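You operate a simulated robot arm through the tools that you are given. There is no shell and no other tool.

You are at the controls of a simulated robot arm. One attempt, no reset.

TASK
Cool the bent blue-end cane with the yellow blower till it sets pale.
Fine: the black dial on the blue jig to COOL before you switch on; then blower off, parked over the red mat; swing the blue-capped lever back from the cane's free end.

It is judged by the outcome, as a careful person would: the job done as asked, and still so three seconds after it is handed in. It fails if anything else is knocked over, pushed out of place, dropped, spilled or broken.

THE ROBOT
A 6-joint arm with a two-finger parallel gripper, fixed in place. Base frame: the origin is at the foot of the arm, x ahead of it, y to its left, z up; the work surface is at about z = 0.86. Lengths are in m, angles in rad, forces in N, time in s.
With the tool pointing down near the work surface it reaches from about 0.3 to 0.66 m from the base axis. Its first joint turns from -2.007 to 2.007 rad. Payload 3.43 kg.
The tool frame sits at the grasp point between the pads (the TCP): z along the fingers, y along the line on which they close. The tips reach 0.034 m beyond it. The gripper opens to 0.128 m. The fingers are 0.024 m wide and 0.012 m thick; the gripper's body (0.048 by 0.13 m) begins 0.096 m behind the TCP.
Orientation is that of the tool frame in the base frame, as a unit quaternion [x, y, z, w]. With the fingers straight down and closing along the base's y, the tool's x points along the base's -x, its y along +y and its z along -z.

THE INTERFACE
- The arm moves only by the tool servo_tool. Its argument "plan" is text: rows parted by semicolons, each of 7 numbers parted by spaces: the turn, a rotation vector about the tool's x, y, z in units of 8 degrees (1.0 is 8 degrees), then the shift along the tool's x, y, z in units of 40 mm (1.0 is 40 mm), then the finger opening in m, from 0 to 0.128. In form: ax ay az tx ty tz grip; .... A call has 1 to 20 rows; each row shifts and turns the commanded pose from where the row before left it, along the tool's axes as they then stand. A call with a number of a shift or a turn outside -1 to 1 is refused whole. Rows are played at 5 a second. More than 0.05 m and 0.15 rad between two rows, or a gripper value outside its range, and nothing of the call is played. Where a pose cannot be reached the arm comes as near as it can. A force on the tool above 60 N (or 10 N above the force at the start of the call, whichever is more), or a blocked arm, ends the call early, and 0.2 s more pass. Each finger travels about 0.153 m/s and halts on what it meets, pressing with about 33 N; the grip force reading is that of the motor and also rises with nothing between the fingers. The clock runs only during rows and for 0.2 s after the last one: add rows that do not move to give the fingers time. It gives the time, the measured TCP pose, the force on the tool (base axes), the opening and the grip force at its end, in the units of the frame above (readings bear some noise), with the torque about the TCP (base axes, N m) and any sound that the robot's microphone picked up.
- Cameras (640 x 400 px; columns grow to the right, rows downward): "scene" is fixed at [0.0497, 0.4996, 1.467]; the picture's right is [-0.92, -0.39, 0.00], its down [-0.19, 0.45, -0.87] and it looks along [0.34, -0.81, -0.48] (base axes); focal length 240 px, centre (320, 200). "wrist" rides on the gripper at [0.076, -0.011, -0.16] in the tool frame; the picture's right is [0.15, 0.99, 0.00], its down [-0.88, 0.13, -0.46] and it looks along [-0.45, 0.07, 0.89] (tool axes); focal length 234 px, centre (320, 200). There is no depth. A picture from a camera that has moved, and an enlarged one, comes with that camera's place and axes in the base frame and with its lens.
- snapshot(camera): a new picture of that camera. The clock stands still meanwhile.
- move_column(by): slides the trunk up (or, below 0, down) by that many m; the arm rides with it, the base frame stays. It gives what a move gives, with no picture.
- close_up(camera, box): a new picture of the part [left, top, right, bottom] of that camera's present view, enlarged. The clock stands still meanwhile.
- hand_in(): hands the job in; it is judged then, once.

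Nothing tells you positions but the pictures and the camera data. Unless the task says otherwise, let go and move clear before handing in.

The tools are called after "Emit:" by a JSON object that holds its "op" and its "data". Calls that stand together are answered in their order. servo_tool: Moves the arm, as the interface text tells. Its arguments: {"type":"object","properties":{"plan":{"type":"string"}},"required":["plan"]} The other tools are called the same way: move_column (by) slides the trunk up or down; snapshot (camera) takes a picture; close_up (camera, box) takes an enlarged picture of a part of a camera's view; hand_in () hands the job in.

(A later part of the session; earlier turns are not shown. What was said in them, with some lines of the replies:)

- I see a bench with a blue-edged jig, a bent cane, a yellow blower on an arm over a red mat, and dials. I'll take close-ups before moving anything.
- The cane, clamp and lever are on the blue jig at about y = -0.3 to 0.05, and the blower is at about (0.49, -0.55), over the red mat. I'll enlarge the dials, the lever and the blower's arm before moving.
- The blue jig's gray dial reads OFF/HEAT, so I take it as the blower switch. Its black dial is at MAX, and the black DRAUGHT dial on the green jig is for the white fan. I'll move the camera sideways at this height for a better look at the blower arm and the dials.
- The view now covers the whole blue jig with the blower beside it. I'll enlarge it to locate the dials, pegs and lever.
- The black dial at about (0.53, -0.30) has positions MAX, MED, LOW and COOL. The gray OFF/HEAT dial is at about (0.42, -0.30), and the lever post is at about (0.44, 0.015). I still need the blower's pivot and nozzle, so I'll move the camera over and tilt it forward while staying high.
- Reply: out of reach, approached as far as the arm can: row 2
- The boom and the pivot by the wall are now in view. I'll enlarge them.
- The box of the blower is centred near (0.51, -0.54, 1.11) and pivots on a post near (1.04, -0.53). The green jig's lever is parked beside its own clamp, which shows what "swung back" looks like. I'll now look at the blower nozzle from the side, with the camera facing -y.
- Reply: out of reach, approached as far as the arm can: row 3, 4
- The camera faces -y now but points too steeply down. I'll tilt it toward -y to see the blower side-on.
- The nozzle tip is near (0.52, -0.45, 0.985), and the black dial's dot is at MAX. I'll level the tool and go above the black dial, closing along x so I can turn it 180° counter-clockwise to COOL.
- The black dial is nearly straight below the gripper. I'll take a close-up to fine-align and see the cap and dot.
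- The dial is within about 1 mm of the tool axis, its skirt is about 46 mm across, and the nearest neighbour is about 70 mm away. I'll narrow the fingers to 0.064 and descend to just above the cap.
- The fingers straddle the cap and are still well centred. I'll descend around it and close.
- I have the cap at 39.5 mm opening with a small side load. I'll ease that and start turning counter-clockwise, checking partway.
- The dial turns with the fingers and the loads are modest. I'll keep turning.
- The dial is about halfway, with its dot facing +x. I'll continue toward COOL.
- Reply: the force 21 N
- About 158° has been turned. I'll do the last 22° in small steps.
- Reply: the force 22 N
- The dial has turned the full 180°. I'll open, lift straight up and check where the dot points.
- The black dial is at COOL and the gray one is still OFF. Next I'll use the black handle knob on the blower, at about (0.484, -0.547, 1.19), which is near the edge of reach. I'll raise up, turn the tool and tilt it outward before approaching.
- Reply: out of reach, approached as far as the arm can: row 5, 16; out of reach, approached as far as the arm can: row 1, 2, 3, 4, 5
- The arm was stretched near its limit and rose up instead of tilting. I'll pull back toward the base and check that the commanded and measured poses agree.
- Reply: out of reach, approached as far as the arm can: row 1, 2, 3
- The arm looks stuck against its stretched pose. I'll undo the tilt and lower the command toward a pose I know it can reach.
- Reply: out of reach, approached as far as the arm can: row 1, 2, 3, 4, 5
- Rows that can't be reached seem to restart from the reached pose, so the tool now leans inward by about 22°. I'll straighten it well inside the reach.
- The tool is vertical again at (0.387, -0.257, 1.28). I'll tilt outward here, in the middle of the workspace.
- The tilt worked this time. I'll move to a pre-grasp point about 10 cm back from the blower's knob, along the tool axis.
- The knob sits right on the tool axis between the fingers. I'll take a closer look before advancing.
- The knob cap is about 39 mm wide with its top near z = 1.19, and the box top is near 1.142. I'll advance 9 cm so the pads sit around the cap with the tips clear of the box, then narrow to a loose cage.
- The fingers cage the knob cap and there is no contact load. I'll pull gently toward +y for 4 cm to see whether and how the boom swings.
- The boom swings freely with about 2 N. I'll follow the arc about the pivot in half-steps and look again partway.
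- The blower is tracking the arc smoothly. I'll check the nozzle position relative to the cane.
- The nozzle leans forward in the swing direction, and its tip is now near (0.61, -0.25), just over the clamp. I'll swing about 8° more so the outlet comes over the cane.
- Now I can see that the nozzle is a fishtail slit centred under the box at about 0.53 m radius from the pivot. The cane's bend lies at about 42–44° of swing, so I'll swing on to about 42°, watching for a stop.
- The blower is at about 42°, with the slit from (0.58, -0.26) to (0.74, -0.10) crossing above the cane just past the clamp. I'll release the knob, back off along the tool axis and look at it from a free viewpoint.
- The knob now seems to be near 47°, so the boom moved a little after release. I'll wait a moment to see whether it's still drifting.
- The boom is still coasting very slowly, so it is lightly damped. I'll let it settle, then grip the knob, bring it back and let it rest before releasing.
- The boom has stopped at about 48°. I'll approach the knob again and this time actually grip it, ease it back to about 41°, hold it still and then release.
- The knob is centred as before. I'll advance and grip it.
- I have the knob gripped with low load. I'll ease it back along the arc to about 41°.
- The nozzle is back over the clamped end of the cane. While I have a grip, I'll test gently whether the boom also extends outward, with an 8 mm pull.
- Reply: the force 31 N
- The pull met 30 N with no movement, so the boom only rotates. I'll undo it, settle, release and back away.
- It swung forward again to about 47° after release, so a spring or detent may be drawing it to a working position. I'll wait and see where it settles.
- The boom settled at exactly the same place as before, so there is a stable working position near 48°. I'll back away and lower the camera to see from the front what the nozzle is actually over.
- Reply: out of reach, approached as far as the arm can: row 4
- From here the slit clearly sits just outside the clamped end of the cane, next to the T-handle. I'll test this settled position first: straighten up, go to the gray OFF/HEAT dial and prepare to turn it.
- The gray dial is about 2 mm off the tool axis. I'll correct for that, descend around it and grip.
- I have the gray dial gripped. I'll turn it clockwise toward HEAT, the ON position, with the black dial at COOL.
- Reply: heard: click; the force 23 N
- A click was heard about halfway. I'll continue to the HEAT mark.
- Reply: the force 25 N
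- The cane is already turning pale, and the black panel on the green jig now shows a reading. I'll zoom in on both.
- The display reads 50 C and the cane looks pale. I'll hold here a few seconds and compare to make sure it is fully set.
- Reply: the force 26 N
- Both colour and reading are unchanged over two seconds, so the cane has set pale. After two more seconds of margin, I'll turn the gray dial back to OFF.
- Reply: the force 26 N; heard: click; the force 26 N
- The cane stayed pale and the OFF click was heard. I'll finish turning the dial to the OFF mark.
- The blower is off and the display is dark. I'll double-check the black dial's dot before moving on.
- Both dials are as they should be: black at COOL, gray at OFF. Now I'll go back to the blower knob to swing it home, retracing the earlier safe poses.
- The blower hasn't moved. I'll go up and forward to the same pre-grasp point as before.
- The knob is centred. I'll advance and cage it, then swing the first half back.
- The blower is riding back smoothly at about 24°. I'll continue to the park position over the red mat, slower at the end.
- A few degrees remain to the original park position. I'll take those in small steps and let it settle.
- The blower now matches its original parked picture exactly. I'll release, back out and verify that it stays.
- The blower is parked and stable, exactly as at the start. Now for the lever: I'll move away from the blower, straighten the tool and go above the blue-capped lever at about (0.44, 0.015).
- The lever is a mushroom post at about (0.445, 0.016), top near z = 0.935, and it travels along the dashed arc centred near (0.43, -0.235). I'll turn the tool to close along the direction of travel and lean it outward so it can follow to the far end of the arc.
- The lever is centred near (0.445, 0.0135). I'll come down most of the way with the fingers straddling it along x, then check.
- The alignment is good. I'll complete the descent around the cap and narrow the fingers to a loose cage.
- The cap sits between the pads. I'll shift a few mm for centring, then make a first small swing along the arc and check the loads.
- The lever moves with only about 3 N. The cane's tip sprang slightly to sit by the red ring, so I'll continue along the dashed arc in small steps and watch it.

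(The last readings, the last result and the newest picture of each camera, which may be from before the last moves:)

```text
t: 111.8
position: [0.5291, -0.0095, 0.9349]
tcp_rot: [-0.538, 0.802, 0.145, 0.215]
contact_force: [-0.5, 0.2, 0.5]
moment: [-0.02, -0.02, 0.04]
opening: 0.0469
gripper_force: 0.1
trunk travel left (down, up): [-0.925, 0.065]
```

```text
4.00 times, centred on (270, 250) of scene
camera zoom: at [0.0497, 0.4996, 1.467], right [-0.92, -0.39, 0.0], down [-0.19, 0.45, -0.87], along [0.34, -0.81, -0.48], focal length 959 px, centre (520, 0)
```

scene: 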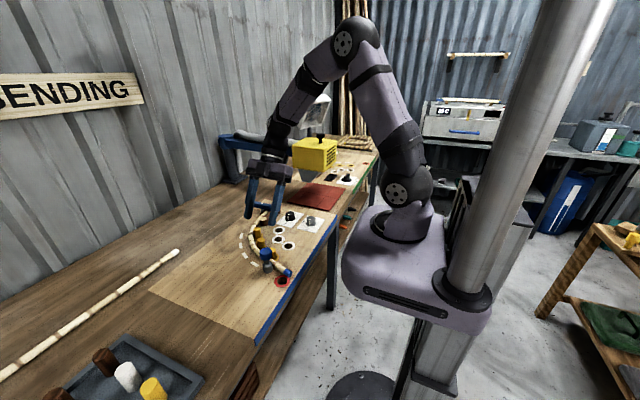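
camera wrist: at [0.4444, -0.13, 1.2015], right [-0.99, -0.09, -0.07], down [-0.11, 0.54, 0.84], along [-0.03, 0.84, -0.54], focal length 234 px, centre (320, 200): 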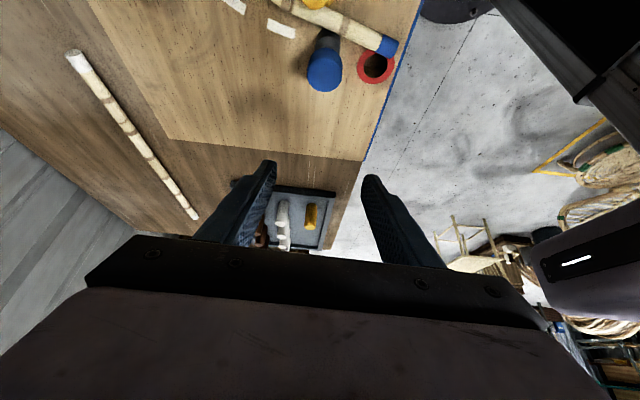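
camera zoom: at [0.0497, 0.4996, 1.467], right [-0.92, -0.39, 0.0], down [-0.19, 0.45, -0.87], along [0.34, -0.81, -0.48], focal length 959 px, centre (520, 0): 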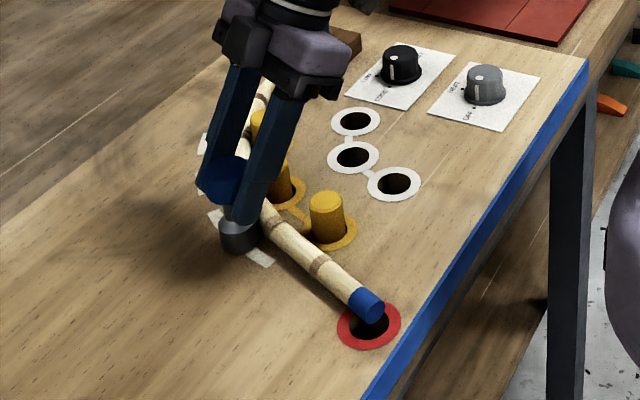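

The cane's blue tip has relaxed to lie over the red ring. I'll continue swinging the lever and see whether the tip stays there.

Emit:
{"op": "servo_tool", "data": {"plan": "0.125 0 0.217 0.01 -0.215 -0.006 0.047; 0.125 0 0.217 0.01 -0.215 -0.006 0.047; 0.125 0 0.217 0.01 -0.215 -0.006 0.047; 0.125 0 0.217 0.01 -0.215 -0.006 0.047; 0.125 0 0.217 0.01 -0.215 -0.006 0.047; 0.125 0 0.217 0.01 -0.215 -0.006 0.047; 0 0 0 0 0 0 0.047"}}

Emit:
{"op": "close_up", "data": {"camera": "wrist", "box": [180, 20, 460, 240]}}

Emit:
{"op": "close_up", "data": {"camera": "scene", "box": [230, 200, 310, 300]}}

```text
t: 113.4
position: [0.5732, -0.0376, 0.9351]
tcp_rot: [-0.451, 0.854, 0.121, 0.229]
contact_force: [0.4, 0.3, -0.7]
moment: [0.01, 0.01, -0.04]
opening: 0.0471
gripper_force: 0.0
trunk travel left (down, up): [-0.925, 0.065]
```

```text
1.82 times, centred on (320, 130) of wrist
camera zoom: at [0.5011, -0.1633, 1.0348], right [-0.89, 0.45, -0.07], down [0.19, 0.52, 0.83], along [0.42, 0.73, -0.55], focal length 426 px, centre (320, 327)
```

zoom: 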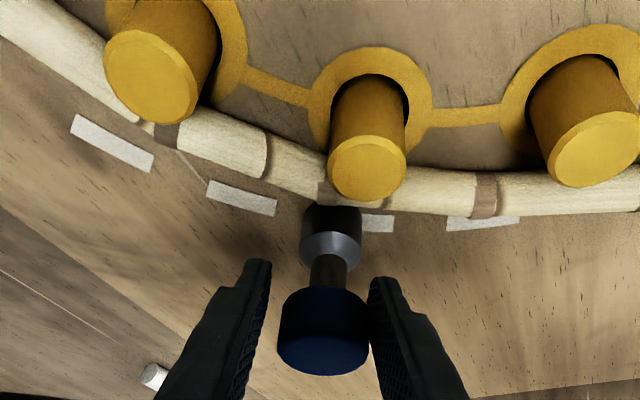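

```text
4.00 times, centred on (270, 250) of scene
camera zoom: at [0.0497, 0.4996, 1.467], right [-0.92, -0.39, 0.0], down [-0.19, 0.45, -0.87], along [0.34, -0.81, -0.48], focal length 959 px, centre (520, 0)
```

zoom: 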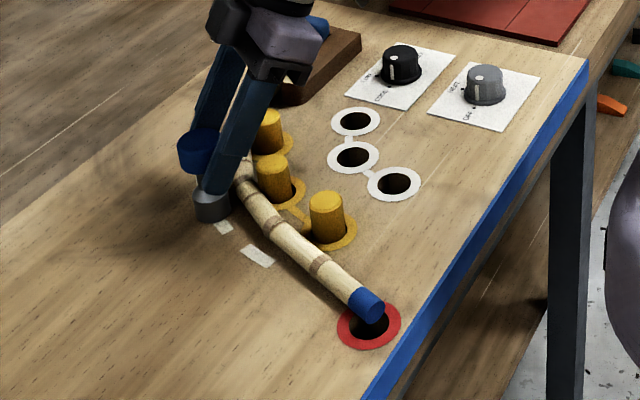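

The tip stays over the red ring, so the cane has set. I'll continue the lever along the arc toward its home beside the clamp.

Emit:
{"op": "servo_tool", "data": {"plan": "0.125 0 0.217 0.006 -0.215 -0.004 0.047; 0.125 0 0.217 0.006 -0.215 -0.004 0.047; 0.125 0 0.217 0.006 -0.215 -0.004 0.047; 0.125 0 0.217 0.006 -0.215 -0.004 0.047; 0.125 0 0.217 0.006 -0.215 -0.004 0.047; 0.125 0 0.217 0.006 -0.215 -0.004 0.047; 0.125 0 0.217 0.006 -0.215 -0.004 0.047; 0.125 0 0.217 0.006 -0.215 -0.004 0.047; 0.125 0 0.217 0.006 -0.215 -0.004 0.047; 0.125 0 0.217 0.006 -0.215 -0.004 0.047; 0 0 0 0 0 0 0.047"}}

Emit:
{"op": "close_up", "data": {"camera": "wrist", "box": [180, 20, 460, 240]}}

Emit:
{"op": "close_up", "data": {"camera": "scene", "box": [220, 180, 320, 300]}}

```text
t: 115.8
position: [0.6326, -0.0971, 0.9349]
tcp_rot: [-0.295, 0.92, 0.079, 0.246]
contact_force: [0.7, 0.0, 0.7]
moment: [0.02, -0.01, 0.01]
opening: 0.0468
gripper_force: 0.1
trunk travel left (down, up): [-0.925, 0.065]
```

```text
1.82 times, centred on (320, 130) of wrist
camera zoom: at [0.5222, -0.1908, 1.035], right [-0.68, 0.73, -0.07], down [0.36, 0.42, 0.83], along [0.64, 0.54, -0.55], focal length 426 px, centre (320, 327)
```

zoom: 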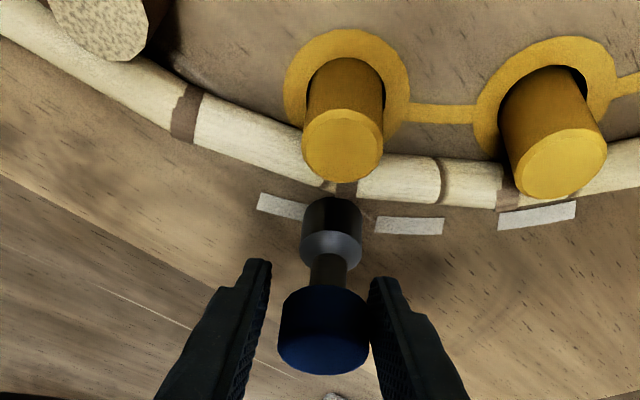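

```text
3.33 times, centred on (270, 240) of scene
camera zoom: at [0.0497, 0.4996, 1.467], right [-0.92, -0.39, 0.0], down [-0.19, 0.45, -0.87], along [0.34, -0.81, -0.48], focal length 799 px, centre (487, 67)
```

zoom: 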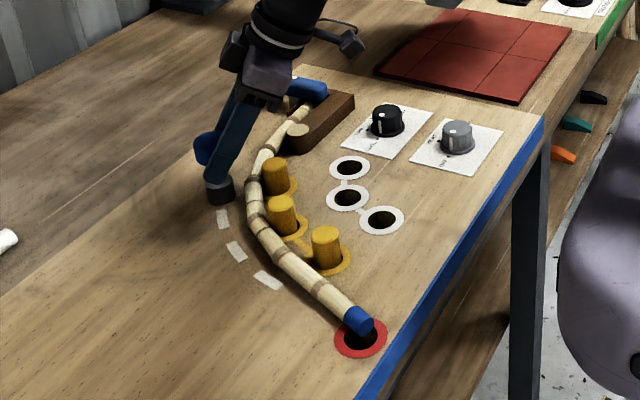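

The lever is now at the last dash and the cane is undisturbed. I'll continue toward the home position.

Emit:
{"op": "servo_tool", "data": {"plan": "0.125 0 0.217 0.006 -0.215 -0.004 0.047; 0.125 0 0.217 0.006 -0.215 -0.004 0.047; 0.125 0 0.217 0.006 -0.215 -0.004 0.047; 0.125 0 0.217 0.006 -0.215 -0.004 0.047; 0.125 0 0.217 0.006 -0.215 -0.004 0.047; 0.125 0 0.217 0.006 -0.215 -0.004 0.047; 0.125 0 0.217 0.006 -0.215 -0.004 0.047; 0.125 0 0.217 0.006 -0.215 -0.004 0.047; 0 0 0 0 0 0 0.047"}}

Emit:
{"op": "close_up", "data": {"camera": "wrist", "box": [180, 20, 460, 240]}}

Emit:
{"op": "close_up", "data": {"camera": "scene", "box": [220, 160, 320, 280]}}

```text
t: 117.8
position: [0.6651, -0.158, 0.9354]
tcp_rot: [-0.164, 0.952, 0.044, 0.256]
contact_force: [0.3, 0.1, -0.8]
moment: [0.02, 0.03, -0.02]
opening: 0.0471
gripper_force: 0.1
trunk travel left (down, up): [-0.925, 0.065]
```

```text
1.82 times, centred on (320, 130) of wrist
camera zoom: at [0.5324, -0.2179, 1.0362], right [-0.45, 0.89, -0.07], down [0.46, 0.3, 0.83], along [0.76, 0.34, -0.55], focal length 426 px, centre (320, 327)
```

zoom: 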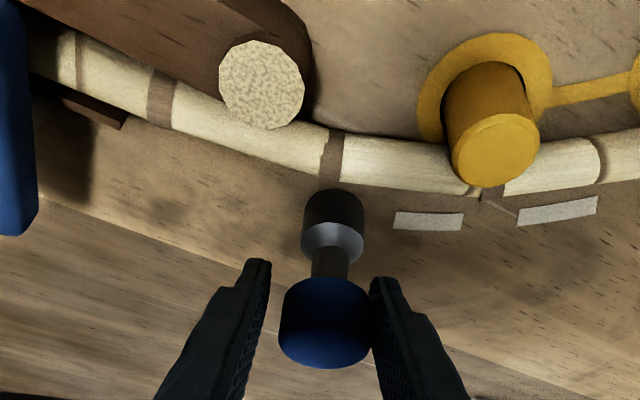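

```text
3.33 times, centred on (270, 220) of scene
camera zoom: at [0.0497, 0.4996, 1.467], right [-0.92, -0.39, 0.0], down [-0.19, 0.45, -0.87], along [0.34, -0.81, -0.48], focal length 799 px, centre (487, 133)
```

zoom: 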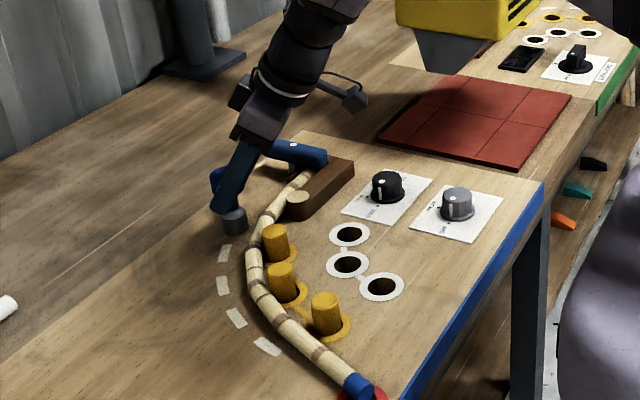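

The lever is close to the clamp now. I'll go a little further, checking for an end stop and keeping clear of the T-handle.

Emit:
{"op": "servo_tool", "data": {"plan": "0.125 0 0.217 0.006 -0.215 -0.004 0.047; 0.125 0 0.217 0.006 -0.215 -0.004 0.047; 0.125 0 0.217 0.006 -0.215 -0.004 0.047; 0.125 0 0.217 0.006 -0.215 -0.004 0.047; 0 0 0 0 0 0 0.047"}}

Emit:
{"op": "close_up", "data": {"camera": "wrist", "box": [180, 20, 460, 240]}}

Emit:
{"op": "close_up", "data": {"camera": "scene", "box": [220, 160, 320, 280]}}

```text
t: 119.0
position: [0.6737, -0.1911, 0.9355]
tcp_rot: [-0.096, 0.961, 0.026, 0.256]
contact_force: [-0.6, 0.5, 0.3]
moment: [-0.01, 0.0, 0.0]
opening: 0.0471
gripper_force: 0.1
trunk travel left (down, up): [-0.925, 0.065]
```

```text
1.82 times, centred on (320, 130) of wrist
camera zoom: at [0.5334, -0.2315, 1.0376], right [-0.32, 0.94, -0.07], down [0.5, 0.23, 0.83], along [0.8, 0.23, -0.55], focal length 426 px, centre (320, 327)
```

zoom: 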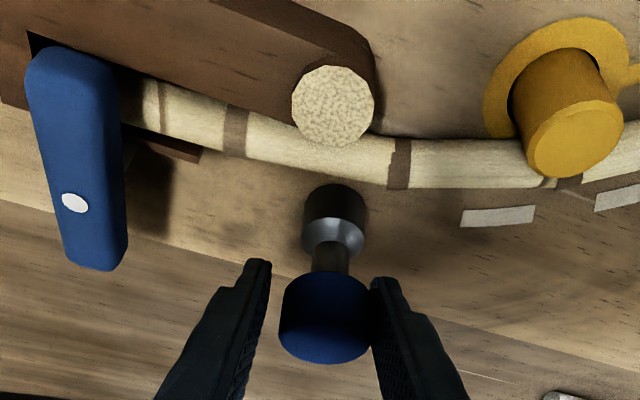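

```text
3.33 times, centred on (270, 220) of scene
camera zoom: at [0.0497, 0.4996, 1.467], right [-0.92, -0.39, 0.0], down [-0.19, 0.45, -0.87], along [0.34, -0.81, -0.48], focal length 799 px, centre (487, 133)
```

zoom: 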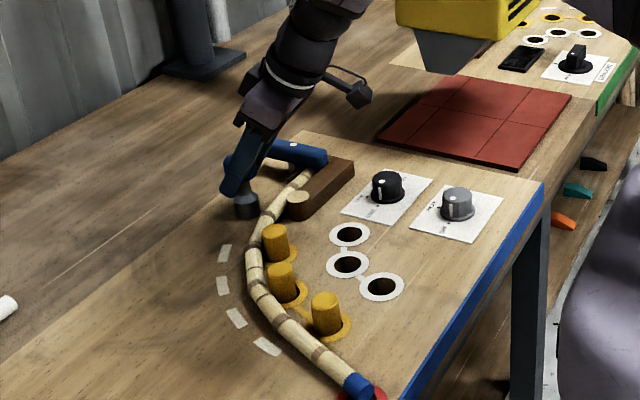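

Emit:
{"op": "servo_tool", "data": {"plan": "0.125 0 0.217 0.006 -0.215 -0.004 0.047; 0.125 0 0.217 0.006 -0.215 -0.004 0.047; 0 0 0 0 0 0 0.047; 0 0 0 0 0 0 0.047"}}

Emit:
{"op": "close_up", "data": {"camera": "wrist", "box": [180, 20, 460, 240]}}

Emit:
{"op": "close_up", "data": {"camera": "scene", "box": [220, 160, 320, 280]}}

```text
t: 120.0
position: [0.6766, -0.2087, 0.9366]
tcp_rot: [-0.064, 0.964, 0.018, 0.258]
contact_force: [-0.2, -1.6, 0.7]
moment: [-0.02, -0.04, -0.01]
opening: 0.0478
gripper_force: 0.7
trunk travel left (down, up): [-0.925, 0.065]
```

```text
1.82 times, centred on (320, 130) of wrist
camera zoom: at [0.5343, -0.2389, 1.0378], right [-0.26, 0.96, -0.07], down [0.51, 0.2, 0.83], along [0.82, 0.18, -0.55], focal length 426 px, centre (320, 327)
```

zoom: 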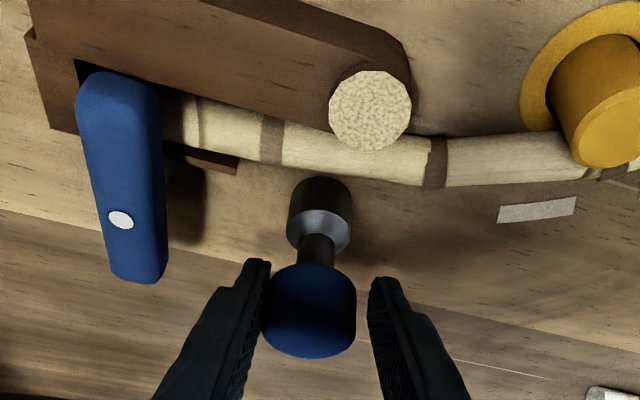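

```text
3.33 times, centred on (270, 220) of scene
camera zoom: at [0.0497, 0.4996, 1.467], right [-0.92, -0.39, 0.0], down [-0.19, 0.45, -0.87], along [0.34, -0.81, -0.48], focal length 799 px, centre (487, 133)
```

zoom: 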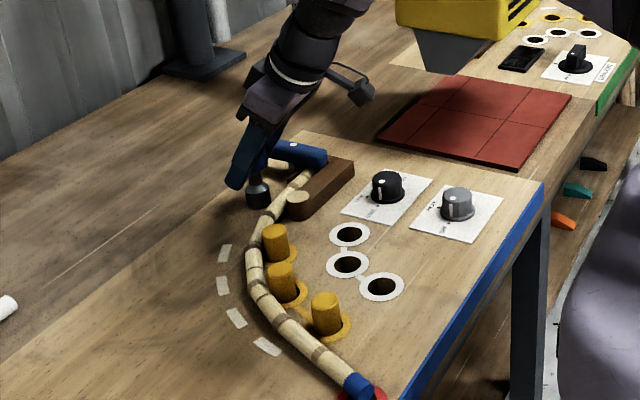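

The lever has moved ahead on its own against the leading finger, so a home detent is pulling it in. I'll follow slightly more until it settles.

Emit:
{"op": "servo_tool", "data": {"plan": "0.125 0 0.217 0.006 -0.215 -0.004 0.047; 0 0 0 0 0 0 0.047; 0 0 0 0 0 0 0.055; 0 0 0 0 0 0 0.06; 0 0 0 0 0 0 0.06; 0 0 0 0 0 0 0.06"}}

Emit:
{"op": "close_up", "data": {"camera": "wrist", "box": [180, 20, 460, 240]}}

```text
t: 121.4
position: [0.6769, -0.2151, 0.9369]
tcp_rot: [-0.046, 0.965, 0.013, 0.257]
contact_force: [-0.3, 0.6, 0.0]
moment: [-0.01, 0.0, -0.03]
opening: 0.0602
gripper_force: 0.0
trunk travel left (down, up): [-0.925, 0.065]
```

```text
1.82 times, centred on (320, 130) of wrist
camera zoom: at [0.5339, -0.241, 1.0377], right [-0.22, 0.97, -0.07], down [0.52, 0.18, 0.83], along [0.82, 0.15, -0.55], focal length 426 px, centre (320, 327)
```

zoom: 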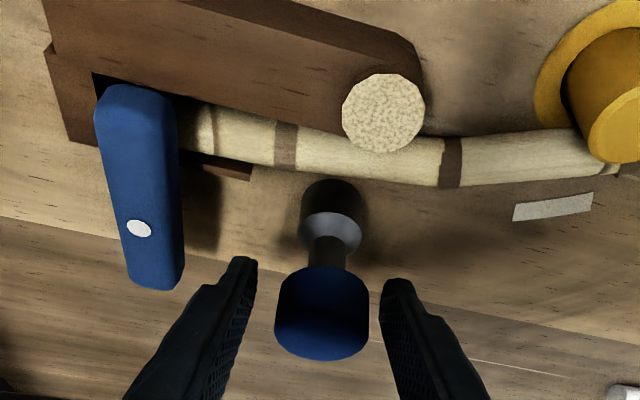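

The lever has settled at its home stop with no finger contact. I'll back straight out along the tool axis, up and away.

Emit:
{"op": "servo_tool", "data": {"plan": "0 0 0 0 0 -0.4 0.06; 0 0 0 0 0 -0.7 0.06; 0 0 0 0 0 -0.9 0.06; 0 0 0 0 0 -0.9 0.06; 0 0 0 0 0 -0.9 0.06; 0 0 0 0 0 0 0.06; 0 0 0 0 0 0 0.06"}}

Emit:
{"op": "snapshot", "data": {"camera": "wrist"}}

Emit:
{"op": "close_up", "data": {"camera": "scene", "box": [200, 160, 340, 300]}}

```text
t: 123.0
position: [0.6, -0.2208, 1.0702]
tcp_rot: [-0.047, 0.965, 0.013, 0.256]
contact_force: [-0.3, 0.1, 0.9]
moment: [0.01, 0.01, 0.05]
opening: 0.0599
gripper_force: 0.0
trunk travel left (down, up): [-0.925, 0.065]
```

```text
taken
camera wrist: at [0.4573, -0.2467, 1.1709], right [-0.22, 0.97, -0.07], down [0.52, 0.18, 0.83], along [0.82, 0.15, -0.55], focal length 234 px, centre (320, 200)
```

wrist: 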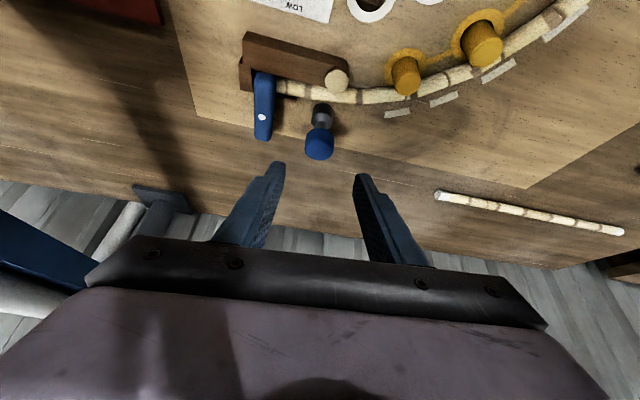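

```text
2.86 times, centred on (270, 230) of scene
camera zoom: at [0.0497, 0.4996, 1.467], right [-0.92, -0.39, 0.0], down [-0.19, 0.45, -0.87], along [0.34, -0.81, -0.48], focal length 685 px, centre (463, 114)
```

zoom: 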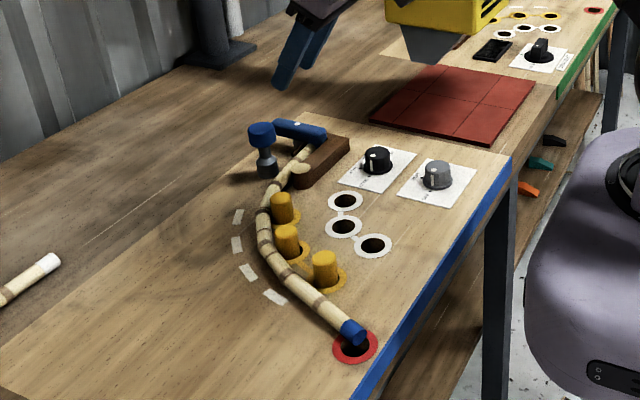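

The lever is home beside the clamp, mirroring the green jig, and the cane is pale with its tip over the red ring. I'll move the arm clear, wait a few seconds and do a final check.

Emit:
{"op": "servo_tool", "data": {"plan": "0 0 0 0.28 0.683 -0.638 0.06; 0 0 0 0.28 0.683 -0.638 0.06; 0 0 0 0.28 0.683 -0.638 0.06; 0 0 0 0.28 0.683 -0.638 0.06; 0 0 0 0.28 0.683 -0.638 0.06; 0 0 0 0.28 0.683 -0.638 0.06; 0 0 0 0 0 0 0.06; 0 0 0 0 0 0 0.06; 0 0 0 0 0 0 0.06; 0 0 0 0 0 0 0.06; 0 0 0 0 0 0 0.06; 0 0 0 0 0 0 0.06; 0 0 0 0 0 0 0.06; 0 0 0 0 0 0 0.06; 0 0 0 0 0 0 0.06"}}

Emit:
{"op": "snapshot", "data": {"camera": "wrist"}}

Emit:
{"op": "snapshot", "data": {"camera": "scene"}}

Emit:
{"op": "close_up", "data": {"camera": "scene", "box": [210, 110, 370, 300]}}

Emit:
{"op": "close_up", "data": {"camera": "scene", "box": [250, 200, 330, 290]}}

```text
t: 126.2
position: [0.4521, -0.0745, 1.1661]
tcp_rot: [-0.047, 0.965, 0.014, 0.259]
contact_force: [-0.5, -0.9, -0.8]
moment: [0.0, -0.01, -0.01]
opening: 0.0598
gripper_force: 0.1
trunk travel left (down, up): [-0.925, 0.065]
```

```text
taken
camera wrist: at [0.3092, -0.101, 1.267], right [-0.22, 0.97, -0.07], down [0.52, 0.18, 0.83], along [0.82, 0.15, -0.55], focal length 234 px, centre (320, 200)
```

wrist: 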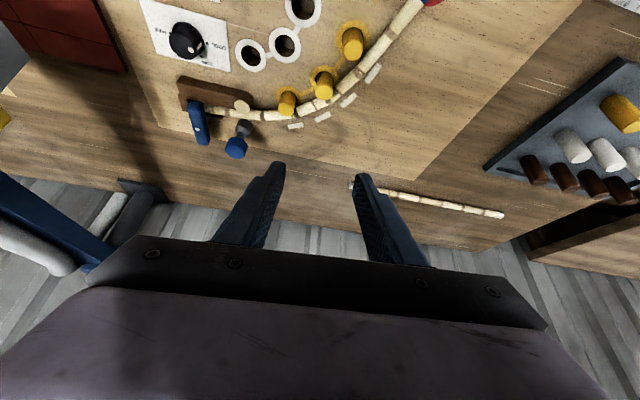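

```text
taken
```

scene: 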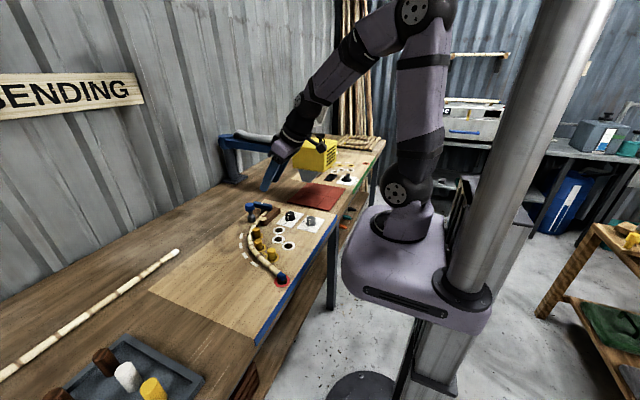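

```text
2.11 times, centred on (290, 205) of scene
camera zoom: at [0.0497, 0.4996, 1.467], right [-0.92, -0.39, 0.0], down [-0.19, 0.45, -0.87], along [0.34, -0.81, -0.48], focal length 505 px, centre (383, 190)
```

zoom: 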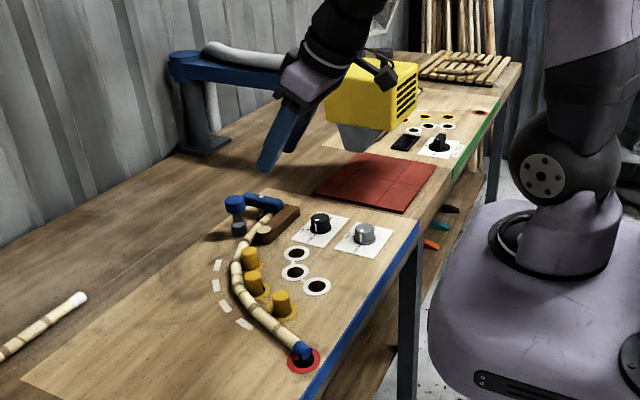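

```text
4.44 times, centred on (290, 245) of scene
camera zoom: at [0.0497, 0.4996, 1.467], right [-0.92, -0.39, 0.0], down [-0.19, 0.45, -0.87], along [0.34, -0.81, -0.48], focal length 1066 px, centre (453, 0)
```

zoom: 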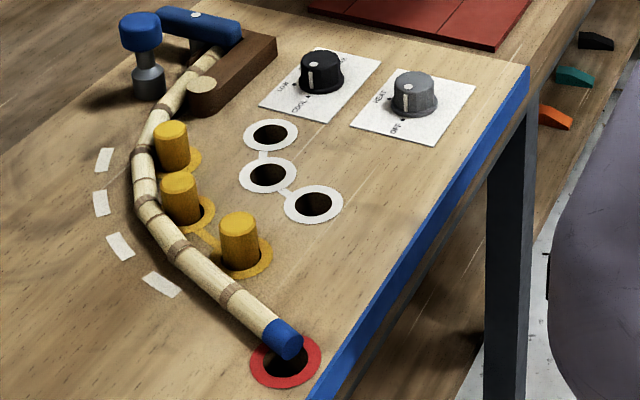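

Everything checks out: the cane is pale and set with its tip at the red ring, the black dial is at COOL and the gray dial is at OFF. The blower is parked over the red mat, the lever is swung back beside the clamp, and the arm is clear. I'm handing in now.

Emit:
{"op": "hand_in", "data": {}}

```text
The job is handed in.
```

The bent blue-end cane is cooled and set pale, and the job is handed in; no verdict came back.

- **Cooling:** I turned the black dial on the blue jig from MAX to COOL and swung the blower to the cane. Only then did I switch on with the gray dial. The cane turned pale within a few seconds, and I ran the blower about four seconds longer with no further change.
- **Blower:** It is off, with the gray dial back at OFF and the display dark. It is parked over the red mat, matching its starting picture.
- **Lever:** It is swung back along the dashed arc to its stop beside the clamp.
- **Cane:** When the lever came away, the blue tip moved a little and settled over the red ring, where it stayed.

The blower would not stay directly over the bend. Each time I let go, it settled just outside the clamped end of the cane, and the cane cooled from there.

I saw nothing else moved or knocked over, and the arm was clear when I handed in.
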